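You operate a simulated robot arm through the tools that you are given. There is no shell and no other tool. Be economical: measure what you need, move in short steps, check, and stop when the job is done.

Carry out the task below with a simulated robot arm. There is one attempt and no reset: what you move stays moved.

## Task
Press the fallen blooms back on the lily: white on the tall stem, cream on the short.

Only the result counts: the job must be done as asked and must still hold three seconds after the hand-in. Knocking over, shifting, dropping, spilling or breaking anything else fails it.

## Robot
A 7-joint arm with a two-finger parallel gripper, fixed in place. Base frame: the origin is at the foot of the arm, x ahead of it, y to its left, z up. Units: mm, rad, N and s.
Its first joint turns from -2.007 to 2.007 rad. Payload 3.91 kg.
The tool frame sits at the grasp point between the pads (the TCP): z along the fingers, y along the line on which they close. The tips reach 30 mm beyond it. Largest opening 110 mm; finger width 20, thickness 10; the body of the gripper, 48 by 112 mm, starts 55 mm behind the TCP.
Orientation is told as [roll, pitch, yaw] about the base's x, y, z axes, in that order, counted from this pose: with the fingers straight down and closing along the base's y, the tool's x points along the base's -x, its y along +y and its z along -z.

## Interface
- The arm moves only by the tool play_rows. Its argument "increments" is a list of rows, each a list of 6 numbers: the shift along the tool's x, y, z in units of 25 mm (1.0 is 25 mm), then the turn, a rotation vector about the tool's x, y, z in units of 5 degrees (1.0 is 5 degrees). In form: [[tx, ty, tz, ax, ay, az], ...]. A call has 1 to 20 rows; each row shifts and turns the commanded pose from where the row before left it, along the tool's axes as they then stand. "hand" is the finger opening in mm, from 0 to 110, set as the call begins (left out, the last holds). A call with a number of a shift or a turn outside -1 to 1 is refused whole. Each row takes 0.2 s and may step no farther than 50 mm and 0.15 rad from the row before; otherwise, or with a gripper value out of range, the whole call is refused. Where a pose cannot be reached the arm comes as near as it can. A force on the tool above 40 N (or 10 N above the force at the start of the call, whichever is more), or a blocked arm, ends the call early, and 0.2 s more pass. The fingers move at their own pace (about 108 mm/s each) and stop on an object; they squeeze with about 27 N. The grip force told is the motor's: it shows also when the fingers shut on nothing. Time passes only in rows, and 0.2 s behind the last, so rows that do not move let the fingers close. The reply holds the time, the measured pose of the TCP, the force on the tool along the base axes, the opening and the grip force, in the units named above and with some noise.
- Cameras (640 x 400 px; columns grow to the right, rows downward): "scene" is fixed at [49, -499.7, 1360.1]; the picture's right is [0.66, -0.75, 0.00], its down [-0.48, -0.42, -0.77] and it looks along [0.58, 0.50, -0.64] (base axes); focal length 255 px, centre (320, 200). "wrist" rides on the gripper at [-36, 0, -57] in the tool frame; the picture's right is [0.00, -1.00, 0.00], its down [0.97, 0.00, -0.24] and it looks along [0.24, 0.00, 0.97] (tool axes); focal length 218 px, centre (320, 200).
- snapshot(camera): a new picture of that camera. No time passes.
- raise_lower(by): slides the trunk up (or, below 0, down) by that many mm; the arm rides with it, the base frame stays. It gives what a move gives, with no picture.
- pixel_to_xyz(camera, pixels): for up to 12 pixels [column, row] of the newest picture of that camera ("zoom" is the newest enlarged one), the place [x, y, z] in the base frame of the surface seen there, good to about 2 mm. No time passes.
- close_up(camera, box): a new picture of the part [left, top, right, bottom] of that camera's present view, enlarged. No time passes.
- sign_off(): hands the job in; it is judged then, once.

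Go step by step. Measure first, check grasps and placings, and put right what went wrong. The budget is 80 turns and 34 pictures, counting those below and the enlarged ones. Unless the task says otherwise, let go and move clear before handing in, and close with one line.

The tools are called after "Call:" as a command line: name --pt "numbers of a row" for each row, then --argument value for the rest, lists and objects as JSON in quotes. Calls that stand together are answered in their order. play_rows: Moves the arm, as the interface text tells. Its arguments: {"type":"object","properties":{"increments":{"type":"array","items":{"type":"array","items":{"type":"number"}}},"hand":{"type":"number"}},"required":["increments"]} The other tools are called the same way: raise_lower (by) slides the trunk up or down; snapshot (camera) takes a picture; pixel_to_xyz (camera, pixels) gives the place of the surface under pixels of a picture; close_up (camera, box) takes an enlarged picture of a part of a camera's view; sign_off () hands the job in.

At the start:

```text
t: 0.0
position: [558.1, -337.3, 1144.5]
tcp_rot: [0.0, 0.0, -0.001]
wrist_force: [0.2, 0.8, 0.1]
width: 109.9
finger_force: 0.0
trunk travel left (down, up): [-775.0, 215.0]
```

scene: 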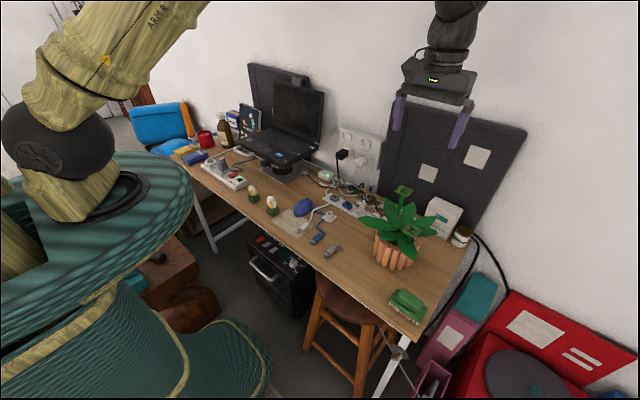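
wrist: 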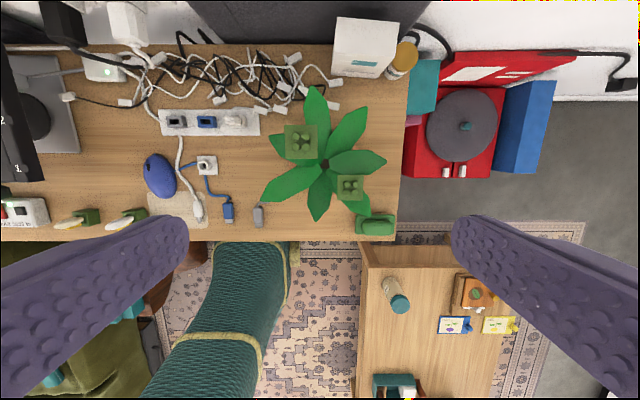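

The plant sits near scene (400,235), and the two blooms appear to be at (253,195) and (271,205). I'll enlarge these areas and measure them.

Call:
close_up --camera "scene" --box '[340, 160, 480, 280]'

Call:
close_up --camera "scene" --box '[220, 160, 340, 260]'

Call:
pixel_to_xyz --camera "wrist" --pixels '[[301, 140], [351, 185], [90, 217], [65, 223], [138, 214], [113, 224], [324, 163], [240, 230], [300, 230], [375, 224], [158, 175], [20, 212]]'

Call:
pixel_to_xyz --camera "scene" --pixels '[[252, 191], [253, 199], [271, 201], [272, 210], [404, 190], [410, 230], [390, 255], [300, 250], [260, 215]]'

```text
3.33 times, centred on (410, 220) of scene
```

zoom: 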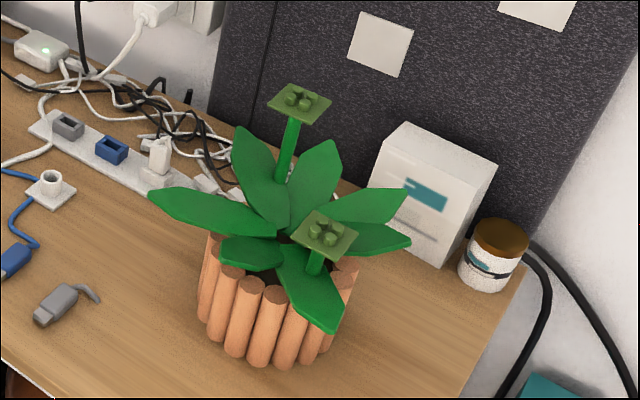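

```text
4.00 times, centred on (280, 210) of scene
```

zoom: 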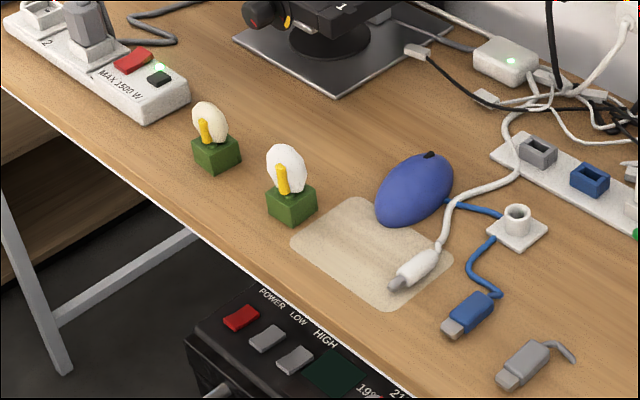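

```text
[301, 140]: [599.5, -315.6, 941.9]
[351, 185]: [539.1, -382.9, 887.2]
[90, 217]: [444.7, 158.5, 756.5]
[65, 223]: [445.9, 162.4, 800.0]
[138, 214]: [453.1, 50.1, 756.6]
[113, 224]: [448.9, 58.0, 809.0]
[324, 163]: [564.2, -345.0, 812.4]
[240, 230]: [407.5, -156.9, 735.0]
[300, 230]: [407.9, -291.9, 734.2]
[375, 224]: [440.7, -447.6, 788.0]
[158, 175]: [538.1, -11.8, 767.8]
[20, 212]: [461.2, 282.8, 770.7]
```

```text
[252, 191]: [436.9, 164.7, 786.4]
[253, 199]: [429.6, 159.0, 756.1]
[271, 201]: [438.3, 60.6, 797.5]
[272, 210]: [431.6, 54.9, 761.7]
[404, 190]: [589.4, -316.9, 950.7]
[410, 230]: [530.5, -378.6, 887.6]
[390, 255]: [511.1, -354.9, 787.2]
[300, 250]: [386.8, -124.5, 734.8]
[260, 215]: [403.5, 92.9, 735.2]
```

The table is at z≈735. The left bloom (cream) is near (440,160), the right bloom (white) near (443,55), and the receptor plates are at about (599,-316,942) and (539,-383,887). I'll enlarge the wrist view of both areas for orientation.

Call:
close_up --camera "wrist" --box '[260, 100, 400, 220]'

Call:
pixel_to_xyz --camera "zoom" --pixels '[[116, 110], [255, 110], [116, 255], [255, 255], [358, 345], [470, 345], [358, 455], [470, 455]]'

Call:
close_up --camera "wrist" --box '[30, 180, 170, 260]'

```text
3.33 times, centred on (330, 160) of wrist
```

zoom: 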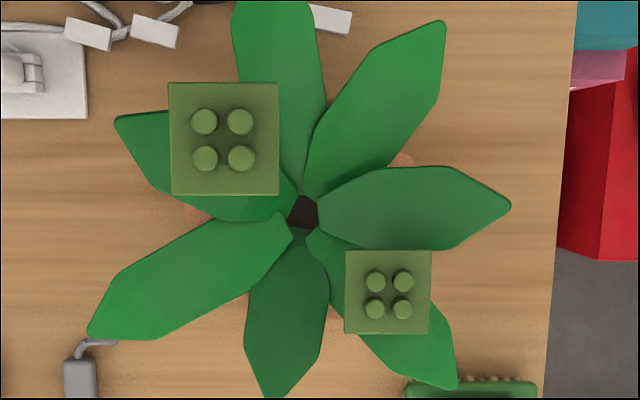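

```text
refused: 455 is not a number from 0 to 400
```

```text
4.57 times, centred on (100, 220) of wrist
```

zoom: 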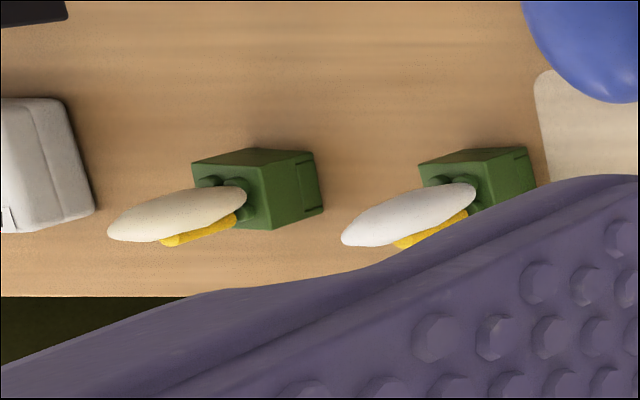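

Both plates are level and square to the base axes, and the blooms stand upright on the table with 2x2 stud green blocks. I'll move above the blooms and look straight down.

Call:
play_rows --pt "0.2 1 0.3 0 0 0" --pt "0.2 1 0.3 0 0 0" --pt "0.2 1 0.3 0 0 0" --pt "0.2 1 0.3 0 0 0" --pt "0.2 1 0.3 0 0 0" --pt "0.2 1 0.3 0 0 0" --pt "0.2 1 0.3 0 0 0" --pt "0.2 1 0.3 0 0 0" --pt "0.2 1 0.3 0 0 0" --pt "0.2 1 0.3 0 0 0" --pt "0.2 1 0.3 0 0 0" --pt "0.2 1 0.3 0 0 0" --pt "0.2 1 0.3 0 0 0" --pt "0.2 1 0.3 0 0 0" --pt "0.2 1 0.3 0 0 0" --pt "0.2 1 0.3 0 0 0" --pt "0.2 1 0.3 0 0 0" --pt "0.2 1 0.3 0 0 0" --hand 110

```text
t: 3.8
position: [468.8, 113.8, 1008.8]
tcp_rot: [0.0, 0.0, -0.001]
wrist_force: [-0.8, 0.4, 0.0]
width: 109.9
finger_force: 0.1
trunk travel left (down, up): [-775.0, 215.0]
```

The arm tracks exactly and is at (469,114,1009). I'll look with the wrist camera.

Call:
snapshot --camera "wrist"

Call:
snapshot --camera "scene"

```text
27 pictures are left
```

wrist: 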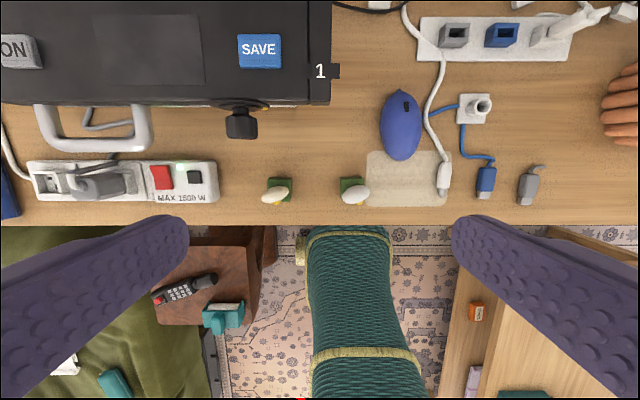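

```text
26 pictures are left
```

scene: 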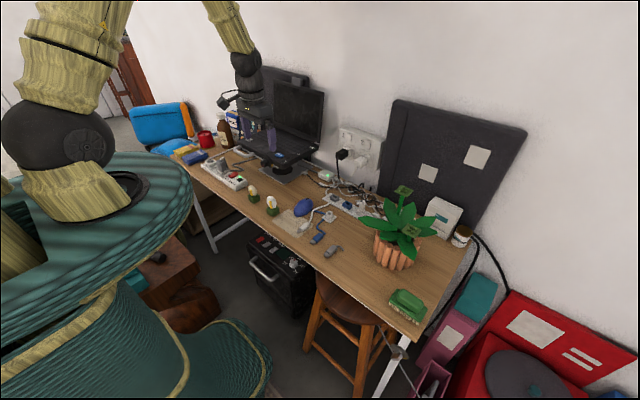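

The cream bloom is at wrist (278,190) and the white at (354,190), both close to square. I'll enlarge and measure the block edges.

Call:
close_up --camera "wrist" --box '[250, 160, 380, 220]'

```text
4.92 times, centred on (315, 190) of wrist
```

zoom: 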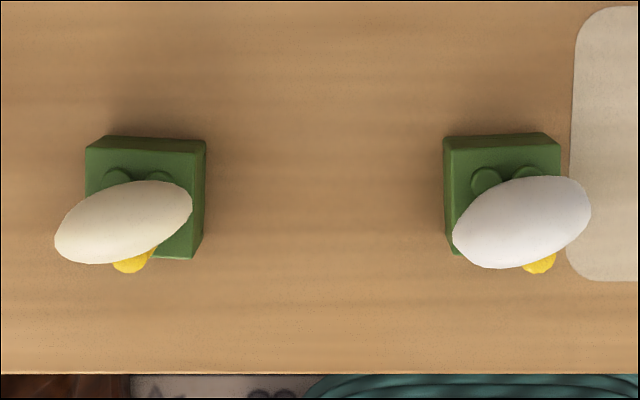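

Call:
pixel_to_xyz --camera "zoom" --pixels '[[90, 152], [193, 155], [186, 254], [90, 185], [447, 150], [557, 150], [447, 220], [117, 175], [485, 180], [200, 200], [70, 235], [575, 195]]'

```text
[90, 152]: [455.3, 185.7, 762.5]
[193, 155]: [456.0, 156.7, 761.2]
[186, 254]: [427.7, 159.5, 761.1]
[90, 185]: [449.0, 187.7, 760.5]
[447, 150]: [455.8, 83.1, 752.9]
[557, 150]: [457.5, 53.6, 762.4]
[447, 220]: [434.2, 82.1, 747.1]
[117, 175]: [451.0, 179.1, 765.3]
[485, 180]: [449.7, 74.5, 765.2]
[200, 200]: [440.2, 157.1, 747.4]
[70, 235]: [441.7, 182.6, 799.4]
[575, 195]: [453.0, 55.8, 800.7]
```

The blocks are about 31 mm square, with cream centred near (442,173) and white near (443,67), tops at z≈761. I'll go lower over the cream bloom, to check where its petal and spadix sit relative to the fingers.

Call:
play_rows --pt "0.212 0.395 0.925 0 0 0" --pt "0.212 0.395 0.925 0 0 0" --pt "0.212 0.395 0.925 0 0 0" --pt "0.212 0.395 0.925 0 0 0" --pt "0.212 0.395 0.925 0 0 0" --pt "0.212 0.395 0.925 0 0 0" --hand 80

Call:
snapshot --camera "wrist"

Call:
close_up --camera "scene" --box '[235, 170, 299, 220]'

```text
t: 5.2
position: [437.3, 172.8, 871.1]
tcp_rot: [-0.001, 0.0, -0.002]
wrist_force: [0.0, 0.1, -0.4]
width: 80.0
finger_force: 0.0
trunk travel left (down, up): [-775.0, 215.0]
```

```text
24 pictures are left
```

wrist: 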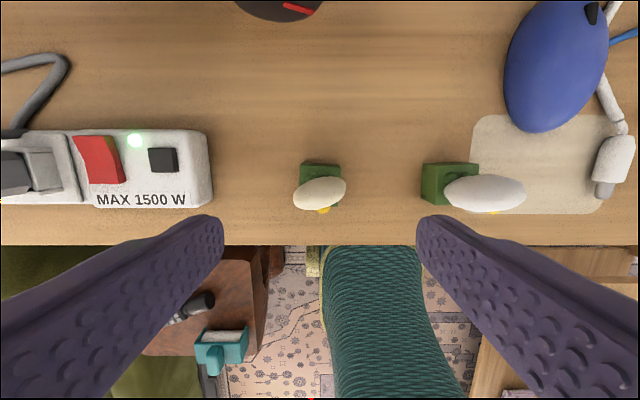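

```text
8.00 times, centred on (267, 195) of scene
```

zoom: 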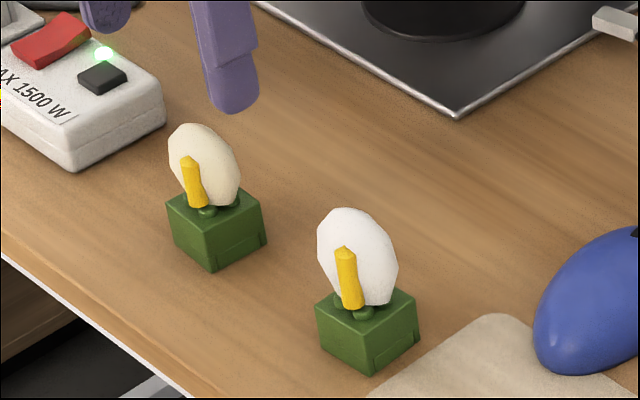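

Cream is straight below at wrist (320,190). I'll enlarge it and measure the petal extents.

Call:
close_up --camera "wrist" --box '[280, 155, 360, 220]'

Call:
pixel_to_xyz --camera "zoom" --pixels '[[110, 205], [200, 200], [300, 140], [508, 175], [525, 160], [340, 345], [170, 130], [470, 100], [180, 70], [460, 70], [350, 355], [480, 270]]'

```text
6.15 times, centred on (320, 188) of wrist
```

zoom: 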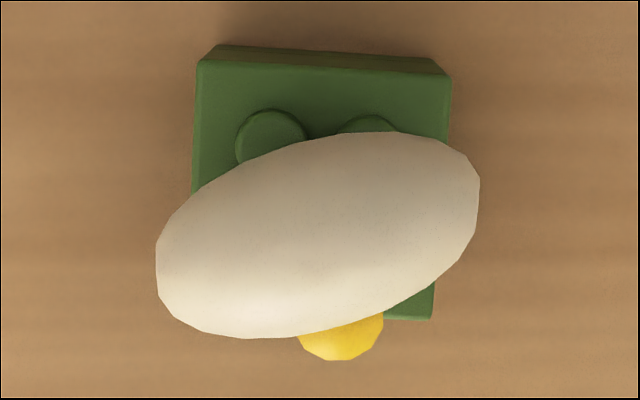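

```text
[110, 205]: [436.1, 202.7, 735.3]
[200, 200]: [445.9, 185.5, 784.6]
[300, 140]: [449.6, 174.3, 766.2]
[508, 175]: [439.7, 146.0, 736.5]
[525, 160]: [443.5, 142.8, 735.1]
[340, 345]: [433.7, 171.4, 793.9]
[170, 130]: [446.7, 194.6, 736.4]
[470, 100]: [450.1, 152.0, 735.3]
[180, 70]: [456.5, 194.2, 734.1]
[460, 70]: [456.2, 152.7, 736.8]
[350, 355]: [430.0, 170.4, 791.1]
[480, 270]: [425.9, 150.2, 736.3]
```

Block centre is (442.8,173), yaw about −3°. The petal spans nearly the full block width in y (about 157–189) but stays inside it in x, so I'll grip along x by turning the tool −93°.

Call:
play_rows --pt "-0.22 0 0 0 0 0" --pt "0 0 0 0 0 1" --pt "0 0 0 0 0 1" --pt "0 0 0 0 0 1" --pt "0 0 0 0 0 1" --pt "0 0 0 0 0 1" --pt "0 0 0 0 0 1" --pt "0 0 0 0 0 1" --pt "0 0 0 0 0 1" --pt "0 0 0 0 0 1" --pt "0 0 0 0 0 1" --pt "0 0 0 0 0 1" --pt "0 0 0 0 0 1" --pt "0 0 0 0 0 1" --pt "0 0 0 0 0 1" --pt "0 0 0 0 0 1" --pt "0 0 0 0 0 1" --pt "0 0 0 0 0 1" --pt "0 0 0 0 0 1" --pt "0 0 0 0 0 0.6" --hand 60

Call:
snapshot --camera "wrist"

Call:
pixel_to_xyz --camera "scene" --pixels '[[430, 150], [420, 130], [445, 205]]'

```text
t: 9.4
position: [440.0, 172.5, 872.0]
tcp_rot: [0.001, 0.0, -1.624]
wrist_force: [0.9, -0.7, -0.1]
width: 60.1
finger_force: 0.0
trunk travel left (down, up): [-775.0, 215.0]
```

```text
21 pictures are left
```

wrist: 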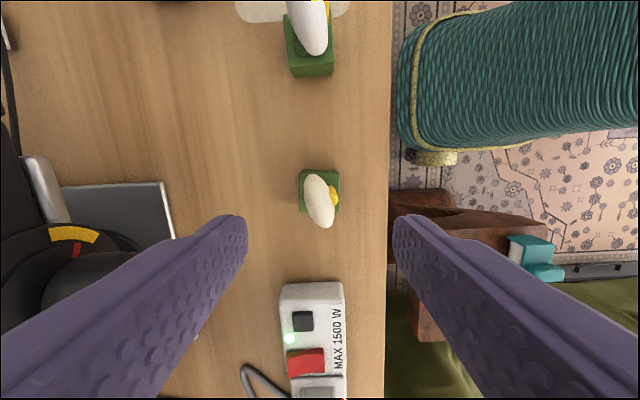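

```text
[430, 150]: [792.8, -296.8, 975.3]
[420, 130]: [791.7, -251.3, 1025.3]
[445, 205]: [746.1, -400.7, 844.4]
```

The panel is at x≈790, so it's well clear, and the bloom block is centred in column at (319,191). I'll enlarge to check alignment before descending.

Call:
close_up --camera "wrist" --box '[280, 160, 360, 230]'

Call:
play_rows --pt "0 0 0 0 0 0"

```text
5.71 times, centred on (320, 195) of wrist
```

zoom: 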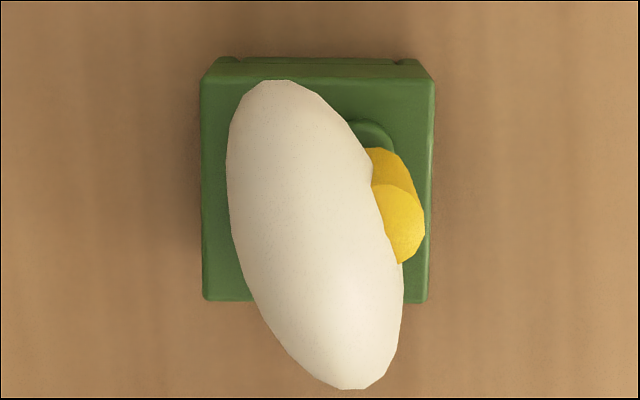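

```text
t: 9.8
position: [441.7, 172.9, 872.4]
tcp_rot: [0.001, 0.0, -1.623]
wrist_force: [-0.7, 0.2, 1.1]
width: 60.0
finger_force: 0.2
trunk travel left (down, up): [-775.0, 215.0]
```

The block is square in the view (edges at columns 201 and 435) and everything lies inside the finger gap. I'll descend 100 mm and close.

Call:
play_rows --pt "0 0 0.8 0 0 0" --pt "0 0 0.8 0 0 0" --pt "0 0 0.8 0 0 0" --pt "0 0 0.8 0 0 0" --pt "0 0 0.5 0 0 0" --pt "0 0 0.3 0 0 0" --pt "0 0 0 0 0 0"

Call:
play_rows --pt "0 0 0 0 0 0" --pt "0 0 0 0 0 0" --pt "0 0 0 0 0 0" --hand 15

Call:
snapshot --camera "wrist"

```text
t: 11.4
position: [444.1, 173.0, 772.1]
tcp_rot: [-0.001, 0.0, -1.623]
wrist_force: [1.0, 0.8, 0.0]
width: 59.8
finger_force: 0.2
trunk travel left (down, up): [-775.0, 215.0]
```

```text
t: 12.2
position: [443.2, 173.0, 772.4]
tcp_rot: [0.002, -0.001, -1.623]
wrist_force: [0.4, 0.1, 0.4]
width: 31.3
finger_force: 27.0
trunk travel left (down, up): [-775.0, 215.0]
```

```text
19 pictures are left
```

wrist: 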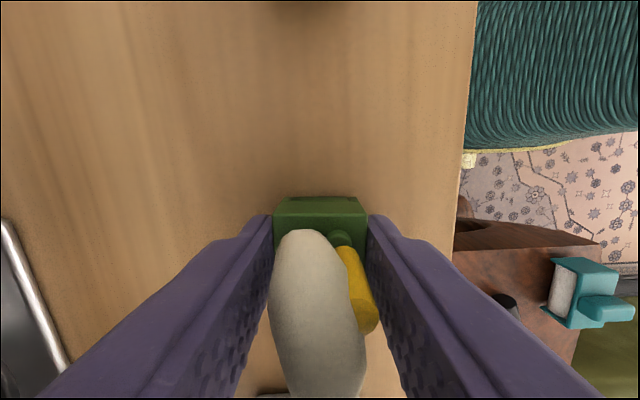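

Cream is gripped at the block (opening 31.3, 27 N), with its bottom 37 mm below the TCP. I'll lift straight up 275 mm and square the yaw to −90°.

Call:
play_rows --pt "0 0 -0.5 0 0 0" --pt "0 0 -0.5 0 0 0" --pt "0 0 -1 0 0 0" --pt "0 0 -1 0 0 0" --pt "0 0 -1 0 0 0" --pt "0 0 -1 0 0 0" --pt "0 0 -1 0 0 0" --pt "0 0 -1 0 0 0" --pt "0 0 -1 0 0 0" --pt "0 0 -1 0 0 0" --pt "0 0 -1 0 0 0" --pt "0 0 -1 0 0 -0.6"

Call:
play_rows --pt "-1 0.168 0 0 0 0" --pt "-1 0.168 0 0 0 0" --pt "-1 0.168 0 0 0 0" --pt "-1 0.168 0 0 0 0" --pt "-1 0.168 0 0 0 0" --pt "-1 0.168 0 0 0 0" --pt "-1 0.168 0 0 0 0" --pt "-1 0.168 0 0 0 0" --pt "-1 0.168 0 0 0 0" --pt "-1 0.168 0 0 0 0" --pt "-1 0.168 0 0 0 0" --pt "-1 0.168 0 0 0 0" --pt "-1 0.168 0 0 0 0" --pt "-1 0.168 0 0 0 0" --pt "-1 0.168 0 0 0 0" --pt "-1 0.168 0 0 0 0" --pt "-1 0.168 0 0 0 0" --pt "-1 0.168 0 0 0 0" --pt "-1 0.168 0 0 0 0" --pt "-1 0.168 0 0 0 0"

```text
t: 14.8
position: [443.1, 172.8, 1046.8]
tcp_rot: [0.0, 0.0, -1.571]
wrist_force: [0.3, 0.3, -1.4]
width: 30.8
finger_force: 26.9
trunk travel left (down, up): [-775.0, 215.0]
```

```text
t: 19.0
position: [525.3, -326.2, 1045.1]
tcp_rot: [-0.001, 0.002, -1.569]
wrist_force: [0.4, 0.8, -0.1]
width: 31.0
finger_force: 26.8
trunk travel left (down, up): [-775.0, 215.0]
```

The bloom is still held (31.0 mm) at (526,-326,1045). I'll move over the short plate and check alignment.

Call:
play_rows --pt "-0.75 0.12 0 0 0 0" --pt "-0.75 0.12 0 0 0 0" --pt "-0.74 0.12 0 0 0 0" --pt "0 0 0 0 0 0" --pt "0 0 0 0 0 0"

Call:
snapshot --camera "wrist"

Call:
close_up --camera "scene" --box '[370, 130, 460, 270]'

```text
t: 20.2
position: [535.4, -382.5, 1046.5]
tcp_rot: [-0.001, -0.001, -1.569]
wrist_force: [-0.1, 0.1, -1.3]
width: 31.1
finger_force: 26.6
trunk travel left (down, up): [-775.0, 215.0]
```

```text
18 pictures are left
```

wrist: 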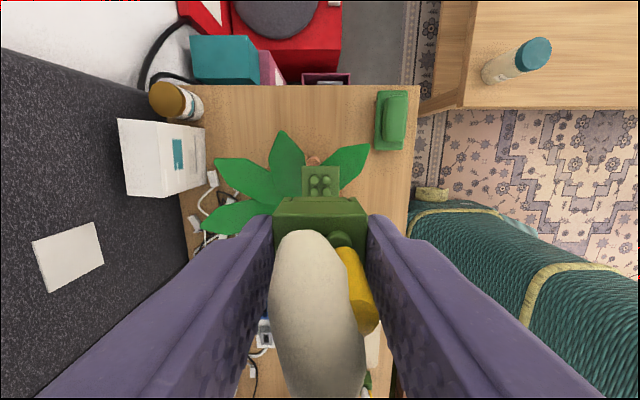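

```text
2.86 times, centred on (415, 200) of scene
```

zoom: 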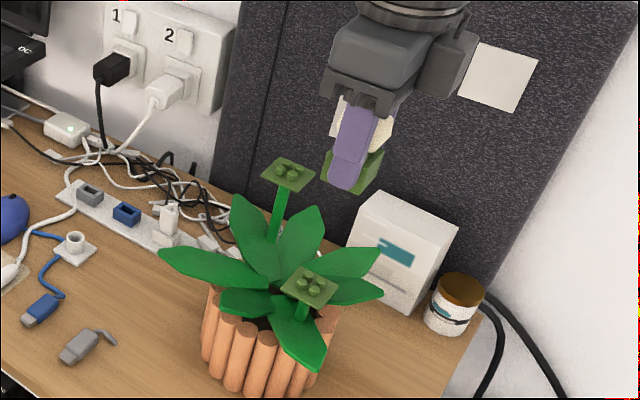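

The plate's studs show just ahead of the block at wrist (320,183), centred on the column. I'll enlarge to measure the fine offset.

Call:
close_up --camera "wrist" --box '[270, 150, 370, 212]'

Call:
pixel_to_xyz --camera "zoom" --pixels '[[287, 187], [353, 187], [320, 205], [210, 130], [427, 130], [320, 110], [215, 240], [427, 240], [287, 230], [353, 230]]'

```text
6.40 times, centred on (320, 181) of wrist
```

zoom: 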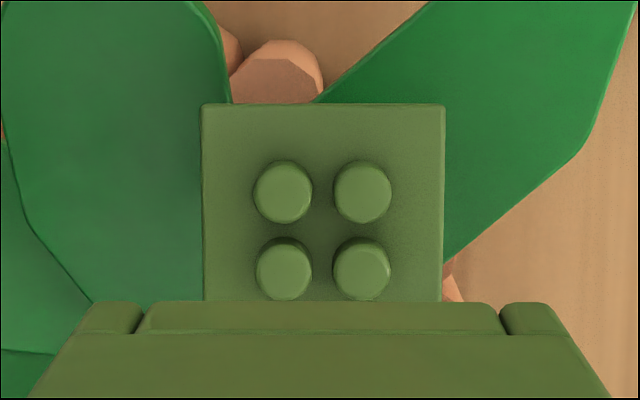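

```text
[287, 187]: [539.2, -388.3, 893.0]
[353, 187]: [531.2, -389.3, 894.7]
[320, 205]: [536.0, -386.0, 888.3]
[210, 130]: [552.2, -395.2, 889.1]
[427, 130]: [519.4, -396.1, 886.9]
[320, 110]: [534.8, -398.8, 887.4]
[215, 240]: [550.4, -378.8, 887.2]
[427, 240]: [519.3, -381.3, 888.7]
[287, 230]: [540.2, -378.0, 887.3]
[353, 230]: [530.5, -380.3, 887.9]
```

The plate top is at z≈888 and its centre sits within 0.5 mm of my column. I'll compare the held block's near face with the plate in y using the same picture.

Call:
pixel_to_xyz --camera "zoom" --pixels '[[320, 306], [320, 315], [320, 345], [320, 380], [200, 380], [440, 380], [320, 295], [320, 105], [250, 105], [400, 106]]'

Call:
play_rows --pt "0 0 0 0 0 0"

```text
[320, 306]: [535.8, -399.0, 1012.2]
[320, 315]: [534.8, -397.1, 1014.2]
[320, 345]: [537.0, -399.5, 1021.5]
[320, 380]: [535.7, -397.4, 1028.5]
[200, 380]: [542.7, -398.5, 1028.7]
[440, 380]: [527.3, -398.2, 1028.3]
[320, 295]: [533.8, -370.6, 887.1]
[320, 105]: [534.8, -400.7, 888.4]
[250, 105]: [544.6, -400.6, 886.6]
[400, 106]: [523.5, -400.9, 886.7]
```

```text
t: 20.6
position: [535.8, -383.3, 1045.3]
tcp_rot: [0.0, -0.002, -1.573]
wrist_force: [-0.6, -0.6, -0.1]
width: 31.0
finger_force: 26.9
trunk travel left (down, up): [-775.0, 215.0]
```

The block centre (y≈−382.7) and plate centre (≈−382.3) agree, so only a tiny x trim is needed. I'll descend 100 mm, to about 14 mm above the studs, and check.

Call:
play_rows --pt "0.01 -0.016 0.8 0 0 0" --pt "0 0 0.8 0 0 0" --pt "0 0 0.8 0 0 0" --pt "0 0 0.8 0 0 0" --pt "0 0 0.5 0 0 0" --pt "0 0 0.3 0 0 0" --pt "0 0 0 0 0 0"

Call:
close_up --camera "wrist" --box '[250, 150, 390, 240]'

Call:
close_up --camera "scene" --box '[385, 195, 435, 245]'

```text
t: 22.2
position: [535.8, -381.3, 944.3]
tcp_rot: [0.0, -0.001, -1.573]
wrist_force: [-0.5, -0.5, -0.2]
width: 31.0
finger_force: 27.1
trunk travel left (down, up): [-775.0, 215.0]
```

```text
4.44 times, centred on (320, 195) of wrist
```

zoom: 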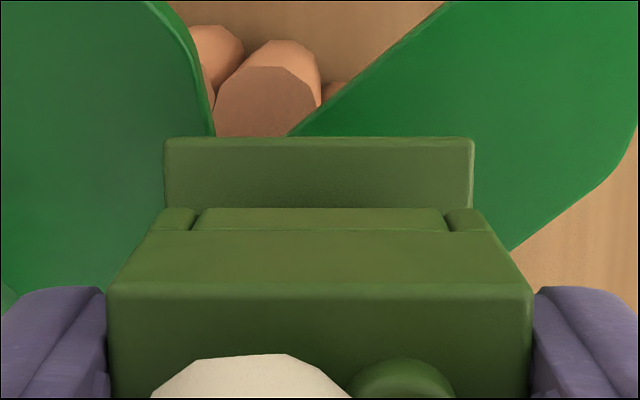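

```text
8.00 times, centred on (410, 220) of scene
```

zoom: 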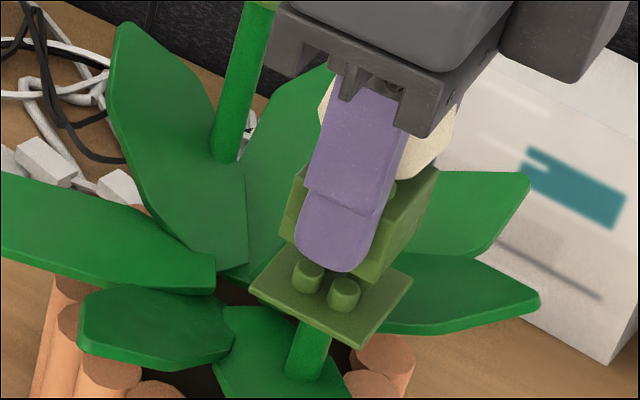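

Columns match (plate 164–474, block 107–533, both centred about 320), and the front margin looks right to about 1 mm. I'll lower slowly until seated.

Call:
play_rows --pt "-0.02 0 0.1 0 0 0" --pt "0 0 0.1 0 0 0" --pt "0 0 0.1 0 0 0" --pt "0 0 0.1 0 0 0" --pt "0 0 0.08 0 0 0" --pt "0 0 0.06 0 0 0" --pt "0 0 0.06 0 0 0" --pt "0 0 0.04 0 0 0"

```text
t: 24.0
position: [535.0, -383.8, 930.0]
tcp_rot: [0.001, 0.001, -1.571]
wrist_force: [-0.7, 0.2, -1.3]
width: 30.9
finger_force: 27.1
trunk travel left (down, up): [-775.0, 215.0]
```

No contact force yet at TCP 930. I'll continue in 1 mm rows.

Call:
play_rows --pt "0 0 0.04 0 0 0" --pt "0 0 0.04 0 0 0" --pt "0 0 0.04 0 0 0"

Call:
close_up --camera "scene" --box '[385, 195, 435, 245]'

```text
t: 24.8
position: [534.7, -384.8, 927.3]
tcp_rot: [0.001, 0.0, -1.571]
wrist_force: [-0.6, 0.2, 0.3]
width: 30.6
finger_force: 27.1
trunk travel left (down, up): [-775.0, 215.0]
```

```text
8.00 times, centred on (410, 220) of scene
```

zoom: 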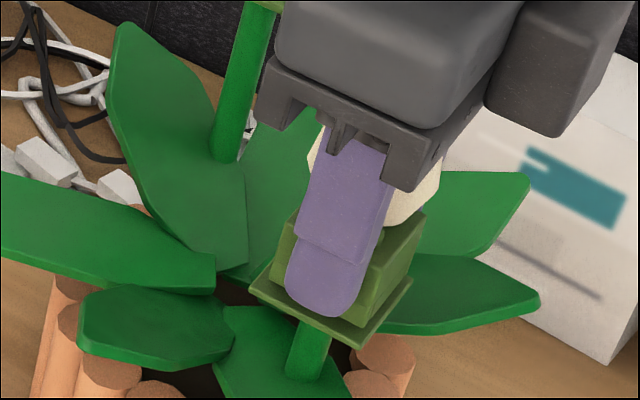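

The block is settling inside the plate outline and there's still no contact force. I'll carry on down in small steps.

Call:
play_rows --pt "0 0 0.04 0 0 0" --pt "0 0 0.04 0 0 0" --pt "0 0 0.04 0 0 0"

```text
t: 25.6
position: [534.4, -381.7, 925.0]
tcp_rot: [0.0, 0.002, -1.569]
wrist_force: [-1.9, 2.3, 1.8]
width: 30.9
finger_force: 27.0
trunk travel left (down, up): [-775.0, 215.0]
```

Call:
play_rows --pt "0 0 0.04 0 0 0" --pt "0 0 0.04 0 0 0" --pt "0 0 0.04 0 0 0"

Call:
close_up --camera "wrist" --box '[250, 150, 390, 240]'

```text
t: 26.4
position: [535.3, -383.2, 924.3]
tcp_rot: [0.004, -0.001, -1.572]
wrist_force: [-1.0, 3.3, 16.7]
width: 31.0
finger_force: 26.8
trunk travel left (down, up): [-775.0, 215.0]
```

```text
4.44 times, centred on (320, 195) of wrist
```

zoom: 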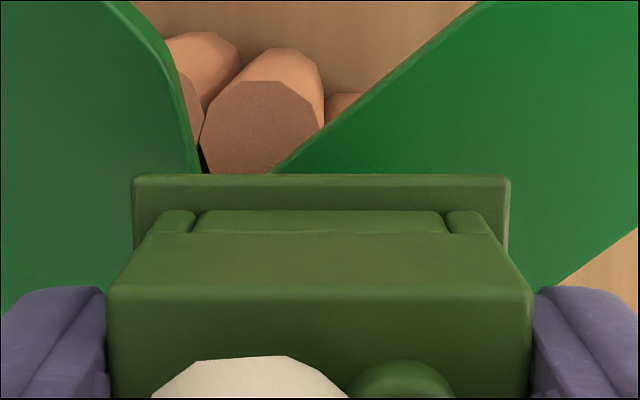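

Contact began at TCP≈925, the expected seated height, with 16.7 N upward. I'll press a bit more firmly to snap it.

Call:
play_rows --pt "0 0 0.04 0 0 0" --pt "0 0 0.04 0 0 0" --pt "0 0 0.04 0 0 0"

```text
t: 27.2
position: [534.1, -383.2, 919.8]
tcp_rot: [0.002, -0.002, -1.57]
wrist_force: [3.9, -1.4, 21.9]
width: 31.0
finger_force: 27.0
trunk travel left (down, up): [-775.0, 215.0]
```

TCP dropped to about 920 at 22 N, so it either snapped down or slipped in the fingers. I'll look.

Call:
close_up --camera "scene" --box '[385, 195, 435, 245]'

Call:
close_up --camera "wrist" --box '[250, 150, 390, 240]'

```text
8.00 times, centred on (410, 220) of scene
```

zoom: 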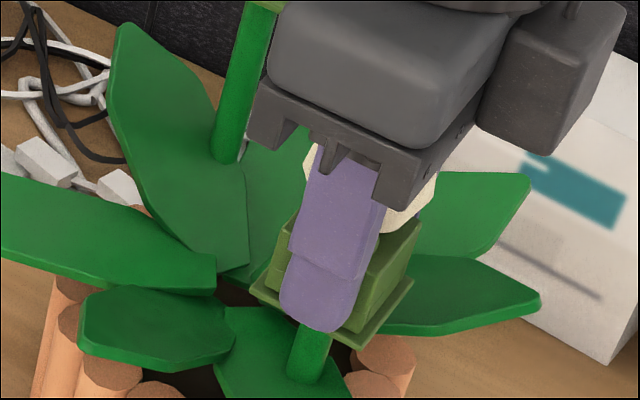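

```text
4.44 times, centred on (320, 195) of wrist
```

zoom: 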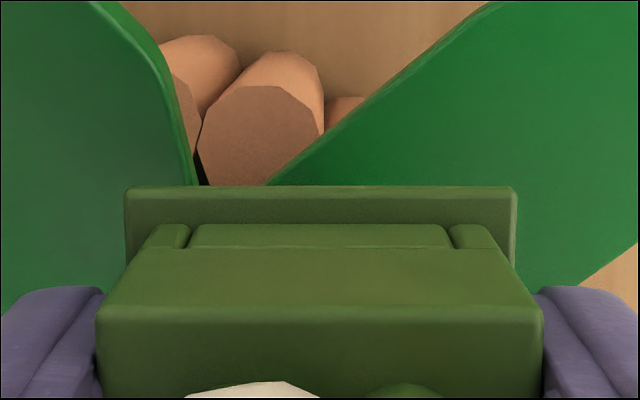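

The block slid up about 3 mm in the fingers. I'll measure block top against plate top to see whether it's fully seated.

Call:
pixel_to_xyz --camera "zoom" --pixels '[[150, 340], [250, 330], [350, 340], [480, 340], [130, 360], [510, 360], [160, 195], [250, 195], [320, 195], [400, 195], [480, 195], [320, 213]]'

```text
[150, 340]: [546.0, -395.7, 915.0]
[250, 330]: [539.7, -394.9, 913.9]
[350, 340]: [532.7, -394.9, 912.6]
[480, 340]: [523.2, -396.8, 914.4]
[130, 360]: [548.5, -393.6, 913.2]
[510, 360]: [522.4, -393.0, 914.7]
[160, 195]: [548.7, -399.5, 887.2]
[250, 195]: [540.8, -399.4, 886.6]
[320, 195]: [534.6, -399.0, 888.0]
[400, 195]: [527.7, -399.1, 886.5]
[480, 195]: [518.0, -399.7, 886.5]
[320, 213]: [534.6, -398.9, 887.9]
```

Block top minus plate top is 26.9 mm, against a free block height of about 26.5 mm, so it's seated. I'll unload the press by raising 4 mm, then open gently.

Call:
play_rows --pt "0 0 -0.08 0 0 0" --pt "0 0 -0.08 0 0 0" --pt "0 0 0 0 0 0"

```text
t: 28.0
position: [534.6, -383.4, 920.6]
tcp_rot: [-0.003, 0.002, -1.57]
wrist_force: [4.9, -2.2, -2.0]
width: 30.9
finger_force: 27.1
trunk travel left (down, up): [-775.0, 215.0]
```

The load is off (−2 N). I'll open and then lift clear.

Call:
play_rows --pt "0 0 0 0 0 0" --pt "0 0 0 0 0 0" --hand 50

Call:
play_rows --pt "0 0 -0.2 0 0 0" --pt "0 0 -0.4 0 0 0" --pt "0 0 -1 0 0 0" --pt "0 0 -1 0 0 0" --pt "0 0 -1 0 0 0" --pt "0 0 -1 0 0 0" --pt "0 0 -0.5 0 0 0"

Call:
snapshot --camera "wrist"

Call:
close_up --camera "scene" --box '[375, 175, 445, 265]'

```text
t: 28.6
position: [533.9, -384.2, 923.2]
tcp_rot: [-0.001, 0.002, -1.573]
wrist_force: [0.0, -1.0, 0.4]
width: 50.1
finger_force: 0.1
trunk travel left (down, up): [-775.0, 215.0]
```

```text
t: 30.2
position: [535.0, -382.9, 1049.6]
tcp_rot: [0.0, 0.0, -1.571]
wrist_force: [-0.5, -0.4, -0.1]
width: 50.1
finger_force: 0.0
trunk travel left (down, up): [-775.0, 215.0]
```

```text
9 pictures are left
```

wrist: 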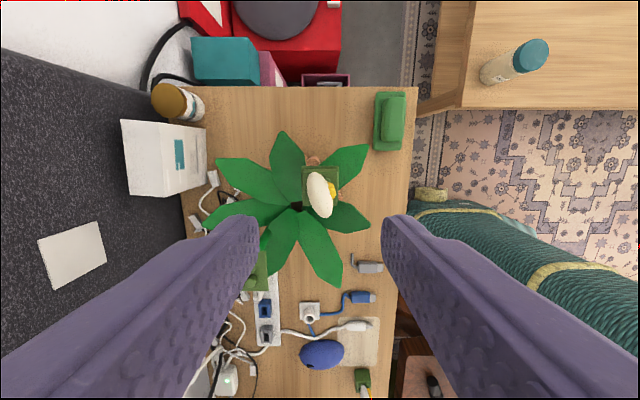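

```text
4.44 times, centred on (410, 220) of scene
```

zoom: 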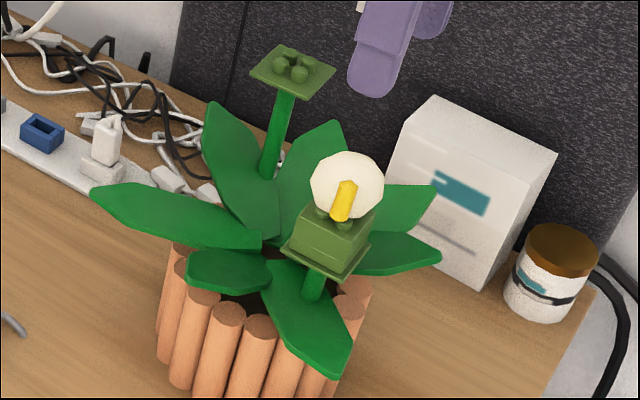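

Cream stands seated upright on the short plate. Next I'll travel back to hover over the white bloom near (443.5,67).

Call:
play_rows --pt "1 -0.203 0 0 0 0" --pt "1 -0.203 0 0 0 0" --pt "1 -0.203 0 0 0 0" --pt "1 -0.203 0 0 0 0" --pt "1 -0.203 0 0 0 0" --pt "1 -0.203 0 0 0 0" --pt "1 -0.203 0 0 0 0" --pt "1 -0.203 0 0 0 0" --pt "1 -0.203 0 0 0 0" --pt "1 -0.203 0 0 0 0" --pt "1 -0.203 0 0 0 0" --pt "1 -0.203 0 0 0 0" --pt "1 -0.203 0 0 0 0" --pt "1 -0.203 0 0 0 0" --pt "1 -0.203 0 0 0 0" --pt "1 -0.203 0 0 0 0" --pt "1 -0.203 0 0 0 0" --pt "1 -0.203 0 0 0 0" --hand 60

Call:
play_rows --pt "0 0 1 0 0 0" --pt "0 0 1 0 0 0" --pt "0 0 1 0 0 0" --pt "0 0 1 0 0 0" --pt "0 0 1 0 0 0" --pt "0 0 1 0 0 0" --pt "0 0 1 0 0 0" --pt "0 0 0 0 0 0"

Call:
close_up --camera "wrist" --box '[280, 160, 360, 230]'

```text
t: 34.0
position: [442.9, 67.1, 1050.9]
tcp_rot: [0.0, 0.0, -1.57]
wrist_force: [-0.3, 0.4, 0.9]
width: 59.9
finger_force: 0.0
trunk travel left (down, up): [-775.0, 215.0]
```

```text
t: 35.8
position: [443.3, 67.0, 874.6]
tcp_rot: [0.0, 0.0, -1.57]
wrist_force: [0.1, 0.9, 0.0]
width: 59.8
finger_force: 0.0
trunk travel left (down, up): [-775.0, 215.0]
```

```text
5.71 times, centred on (320, 195) of wrist
```

zoom: 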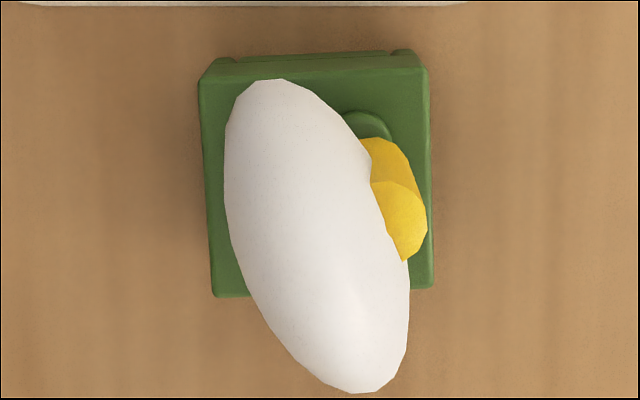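

White's block is turned about +3.6° and centred within 0.5 mm. I'll turn to match, descend to TCP≈772, and close.

Call:
play_rows --pt "-0.02 0.01 0 0 0 -0.72" --pt "0 0 0.8 0 0 0" --pt "0 0 0.8 0 0 0" --pt "0 0 0.8 0 0 0" --pt "0 0 0.8 0 0 0" --pt "0 0 0.5 0 0 0" --pt "0 0 0.38 0 0 0" --pt "0 0 0 0 0 0"

Call:
play_rows --pt "0 0 0 0 0 0" --pt "0 0 0 0 0 0" --pt "0 0 0 0 0 0" --hand 15

```text
t: 37.6
position: [443.0, 65.6, 773.2]
tcp_rot: [-0.001, -0.001, -1.507]
wrist_force: [0.6, 0.2, -0.5]
width: 60.1
finger_force: 0.0
trunk travel left (down, up): [-775.0, 215.0]
```

```text
t: 38.4
position: [443.3, 66.4, 772.8]
tcp_rot: [0.001, -0.001, -1.508]
wrist_force: [-0.2, 0.7, -0.1]
width: 30.8
finger_force: 26.6
trunk travel left (down, up): [-775.0, 215.0]
```

White is gripped (30.8 mm, 27 N). I'll lift 300 mm, square the yaw, and travel over the tall plate.

Call:
play_rows --pt "0 0 -0.5 0 0 0" --pt "0 0 -0.5 0 0 0" --pt "0 0 -1 0 0 0" --pt "0 0 -1 0 0 0" --pt "0 0 -1 0 0 0" --pt "0 0 -1 0 0 0" --pt "0 0 -1 0 0 0" --pt "0 0 -1 0 0 0" --pt "0 0 -1 0 0 0" --pt "0 0 -1 0 0 0" --pt "0 0 -1 0 0 0" --pt "0 0 -1 0 0 0" --pt "0 0 -1 0 0 0.72"

Call:
play_rows --pt "-0.955 0.39 0 0 0 0" --pt "-0.955 0.39 0 0 0 0" --pt "-0.955 0.39 0 0 0 0" --pt "-0.955 0.39 0 0 0 0" --pt "-0.955 0.39 0 0 0 0" --pt "-0.955 0.39 0 0 0 0" --pt "-0.955 0.39 0 0 0 0" --pt "-0.955 0.39 0 0 0 0" --pt "-0.955 0.39 0 0 0 0" --pt "-0.955 0.39 0 0 0 0" --pt "-0.955 0.39 0 0 0 0" --pt "-0.955 0.39 0 0 0 0" --pt "-0.955 0.39 0 0 0 0" --pt "-0.955 0.39 0 0 0 0" --pt "-0.955 0.39 0 0 0 0" --pt "-0.955 0.39 0 0 0 0" --pt "0 0 0 0 0 0"

Call:
close_up --camera "wrist" --box '[250, 140, 390, 230]'

Call:
pixel_to_xyz --camera "zoom" --pixels '[[320, 150], [280, 170], [360, 170], [320, 300], [220, 300], [420, 300], [320, 270], [320, 130]]'

```text
t: 41.2
position: [443.6, 67.0, 1071.8]
tcp_rot: [0.001, 0.001, -1.569]
wrist_force: [0.2, -0.4, -0.5]
width: 30.9
finger_force: 27.1
trunk travel left (down, up): [-775.0, 215.0]
```

```text
t: 44.8
position: [602.5, -313.5, 1071.4]
tcp_rot: [-0.001, 0.0, -1.563]
wrist_force: [0.9, 0.4, -0.4]
width: 30.9
finger_force: 27.0
trunk travel left (down, up): [-775.0, 215.0]
```

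```text
4.44 times, centred on (320, 185) of wrist
```

zoom: 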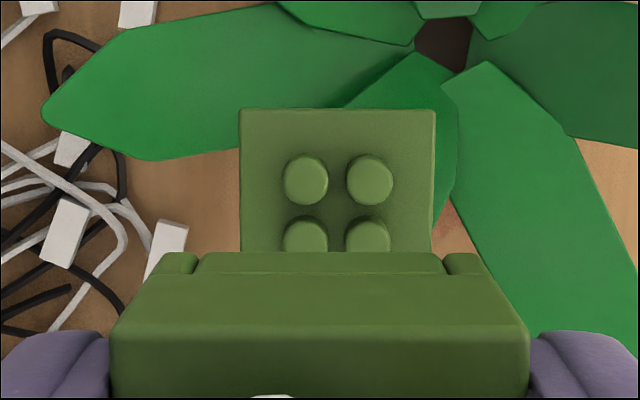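

```text
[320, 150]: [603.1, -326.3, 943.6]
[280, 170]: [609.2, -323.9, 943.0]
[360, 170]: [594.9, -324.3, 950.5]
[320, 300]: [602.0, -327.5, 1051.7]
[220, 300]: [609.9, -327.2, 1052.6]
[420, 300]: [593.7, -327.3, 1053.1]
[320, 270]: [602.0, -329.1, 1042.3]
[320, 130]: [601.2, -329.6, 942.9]
```

The plate at columns 240–435 is centred 17.5 px right, so x needs −3.4 mm, and y needs about −3 mm. I'll correct, descend 75 mm, and recheck.

Call:
play_rows --pt "-0.12 -0.136 0 0 0 0" --pt "0 0 0.8 0 0 0" --pt "0 0 0.8 0 0 0" --pt "0 0 0.7 0 0 0" --pt "0 0 0.4 0 0 0" --pt "0 0 0.12 0 0 0" --pt "0 0 0 0 0 0"

Call:
close_up --camera "wrist" --box '[250, 150, 390, 240]'

Call:
pixel_to_xyz --camera "zoom" --pixels '[[320, 160], [220, 160], [420, 160], [320, 240], [220, 240], [420, 240], [320, 260], [320, 330], [200, 330], [440, 330]]'

```text
t: 46.4
position: [597.6, -319.9, 1002.5]
tcp_rot: [0.001, 0.001, -1.574]
wrist_force: [0.0, 0.4, 0.6]
width: 30.8
finger_force: 27.1
trunk travel left (down, up): [-775.0, 215.0]
```

```text
4.44 times, centred on (320, 195) of wrist
```

zoom: 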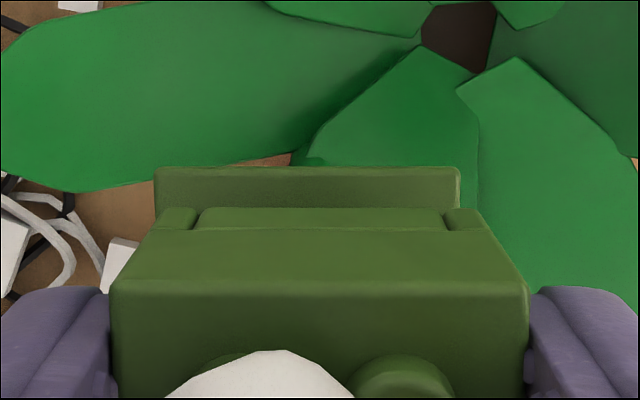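

```text
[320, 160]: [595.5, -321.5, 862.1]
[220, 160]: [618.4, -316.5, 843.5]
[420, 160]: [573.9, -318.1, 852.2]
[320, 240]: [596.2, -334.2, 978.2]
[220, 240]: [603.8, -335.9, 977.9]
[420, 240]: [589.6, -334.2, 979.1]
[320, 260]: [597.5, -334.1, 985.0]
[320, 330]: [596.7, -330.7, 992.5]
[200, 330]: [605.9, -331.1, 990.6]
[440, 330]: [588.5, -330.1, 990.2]
```

The arm has now fully settled. The plate (columns 155–459, front edge row 167) shows I'm off by +1.5 mm in x and about +3.2 mm in y. I'll correct and recheck.

Call:
play_rows --pt "0.128 0.06 0 0 0 0" --pt "0 0 0 0 0 0" --pt "0 0 0 0 0 0" --pt "0 0 0 0 0 0"

Call:
close_up --camera "wrist" --box '[250, 150, 390, 240]'

Call:
pixel_to_xyz --camera "zoom" --pixels '[[320, 155], [220, 155], [420, 155], [320, 240], [220, 240], [420, 240], [320, 330]]'

```text
t: 47.4
position: [597.8, -316.8, 1002.0]
tcp_rot: [0.0, 0.0, -1.569]
wrist_force: [-0.4, 0.7, -0.8]
width: 30.9
finger_force: 27.0
trunk travel left (down, up): [-775.0, 215.0]
```

```text
4.44 times, centred on (320, 195) of wrist
```

zoom: 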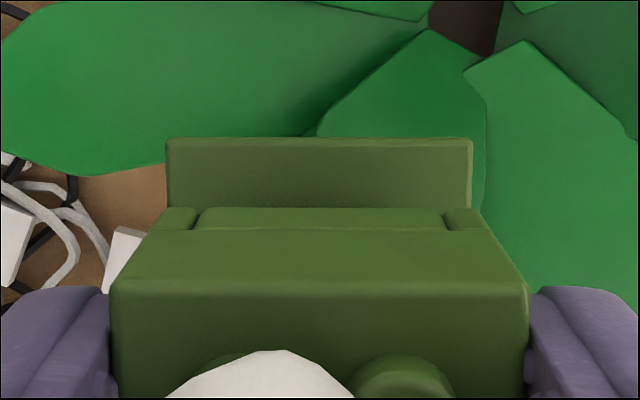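

```text
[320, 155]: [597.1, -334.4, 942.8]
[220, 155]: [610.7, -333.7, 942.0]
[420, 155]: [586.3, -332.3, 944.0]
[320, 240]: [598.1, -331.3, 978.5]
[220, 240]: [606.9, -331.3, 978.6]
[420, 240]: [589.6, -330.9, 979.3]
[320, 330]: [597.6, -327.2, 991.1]
```

This matches the successful cream view (plate 166–473, front edge row 138). I'll lower 17 mm, then continue in fine steps.

Call:
play_rows --pt "-0.02 0 0.1 0 0 0" --pt "0 0 0.1 0 0 0" --pt "0 0 0.1 0 0 0" --pt "0 0 0.1 0 0 0" --pt "0 0 0.08 0 0 0" --pt "0 0 0.08 0 0 0" --pt "0 0 0.06 0 0 0" --pt "0 0 0.06 0 0 0"

Call:
play_rows --pt "0 0 0.04 0 0 0" --pt "0 0 0.04 0 0 0" --pt "0 0 0.04 0 0 0"

```text
t: 49.2
position: [598.1, -316.8, 984.4]
tcp_rot: [0.002, -0.001, -1.571]
wrist_force: [0.5, 0.3, 0.1]
width: 30.7
finger_force: 27.0
trunk travel left (down, up): [-775.0, 215.0]
```

```text
t: 50.0
position: [598.0, -316.0, 983.1]
tcp_rot: [-0.001, -0.001, -1.57]
wrist_force: [-0.7, -0.2, 0.7]
width: 31.0
finger_force: 27.0
trunk travel left (down, up): [-775.0, 215.0]
```

Still no contact at TCP≈983, with seating expected near 981. I'll continue.

Call:
play_rows --pt "0 0 0.04 0 0 0" --pt "0 0 0.04 0 0 0" --pt "0 0 0.04 0 0 0"

```text
t: 50.8
position: [598.8, -317.0, 980.0]
tcp_rot: [0.001, -0.001, -1.572]
wrist_force: [0.8, -2.9, 7.9]
width: 30.9
finger_force: 27.1
trunk travel left (down, up): [-775.0, 215.0]
```

Call:
play_rows --pt "0 0 0.04 0 0 0" --pt "0 0 0.04 0 0 0"

```text
t: 51.4
position: [599.3, -317.8, 980.0]
tcp_rot: [0.006, -0.001, -1.571]
wrist_force: [3.5, -3.2, 19.9]
width: 30.8
finger_force: 26.8
trunk travel left (down, up): [-775.0, 215.0]
```

Firm contact (20 N) at the seated height. I'll press 2 mm more as with cream, then measure.

Call:
play_rows --pt "0 0 0.04 0 0 0" --pt "0 0 0.04 0 0 0"

Call:
close_up --camera "wrist" --box '[250, 150, 390, 240]'

Call:
pixel_to_xyz --camera "zoom" --pixels '[[150, 340], [250, 335], [330, 335], [480, 340], [160, 195], [250, 195], [320, 195], [400, 195], [480, 195], [320, 200]]'

```text
t: 52.0
position: [598.8, -316.4, 976.9]
tcp_rot: [0.005, 0.0, -1.57]
wrist_force: [7.1, -4.1, 19.8]
width: 30.9
finger_force: 26.5
trunk travel left (down, up): [-775.0, 215.0]
```

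```text
4.44 times, centred on (320, 195) of wrist
```

zoom: 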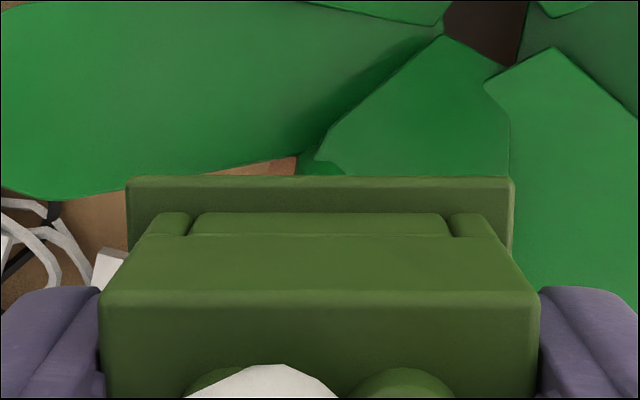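

```text
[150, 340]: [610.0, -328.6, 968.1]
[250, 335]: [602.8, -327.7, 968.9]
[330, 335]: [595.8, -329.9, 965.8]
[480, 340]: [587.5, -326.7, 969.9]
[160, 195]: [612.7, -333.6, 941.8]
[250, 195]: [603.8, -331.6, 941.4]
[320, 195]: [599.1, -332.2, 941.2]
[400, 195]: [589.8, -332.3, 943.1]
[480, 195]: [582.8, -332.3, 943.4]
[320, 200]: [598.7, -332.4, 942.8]
```

Block top is about 26 mm above the plate, so it's seated. I'll unload.

Call:
play_rows --pt "0 0 -0.06 0 0 0" --pt "0 0 -0.06 0 0 0" --pt "0 0 0 0 0 0"

```text
t: 52.8
position: [598.3, -316.7, 976.3]
tcp_rot: [-0.003, 0.0, -1.571]
wrist_force: [5.5, -3.1, 0.9]
width: 31.0
finger_force: 27.4
trunk travel left (down, up): [-775.0, 215.0]
```

The load is gone (0.9 N). I'll release and rise clear.

Call:
play_rows --pt "0 0 0 0 0 0" --pt "0 0 0 0 0 0" --hand 50

Call:
play_rows --pt "0 0 -0.2 0 0 0" --pt "0 0 -0.4 0 0 0" --pt "0 0 -1 0 0 0" --pt "0 0 -1 0 0 0" --pt "0 0 -1 0 0 0" --pt "0 0 -1 0 0 0" --pt "0 0 -1 0 0 0" --pt "0 0 -1 0 0 0" --pt "0 0 -1 0 0 0" --pt "0 0 0 0 0 0" --pt "0 0 0 0 0 0"

Call:
close_up --camera "scene" --box '[365, 160, 455, 260]'

Call:
snapshot --camera "wrist"

```text
t: 53.4
position: [598.1, -316.9, 979.4]
tcp_rot: [0.0, 0.002, -1.571]
wrist_force: [0.6, -0.4, -0.6]
width: 49.9
finger_force: 0.1
trunk travel left (down, up): [-775.0, 215.0]
```

```text
t: 55.8
position: [598.9, -315.8, 1169.4]
tcp_rot: [0.001, -0.001, -1.571]
wrist_force: [-0.2, -1.5, 0.4]
width: 50.2
finger_force: 0.0
trunk travel left (down, up): [-775.0, 215.0]
```

```text
4.00 times, centred on (410, 210) of scene
```

zoom: 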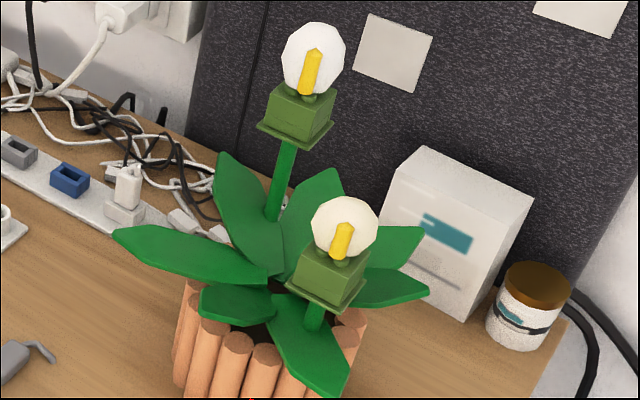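

```text
1 pictures are left
```

wrist: 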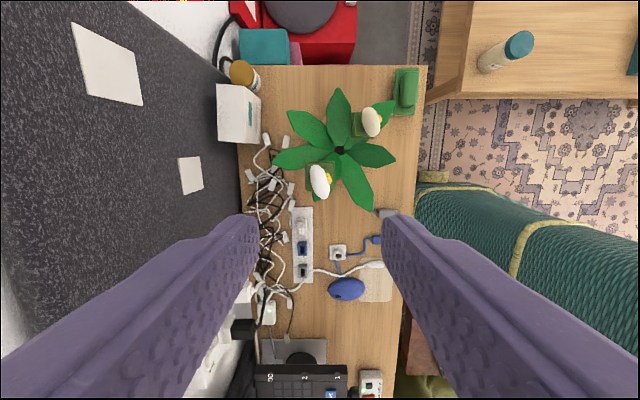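

Both blooms sit flush and upright, white on the tall stem at zoom (313,60) and cream on the short at (345,230). The gripper is clear and nothing else has moved, so I'm handing in.

Call:
sign_off

```text
The job is handed in.
```

The white bloom is pressed onto the tall stem and the cream bloom onto the short one. Both looked seated and upright after release, nothing else looked disturbed, and the job is handed in.
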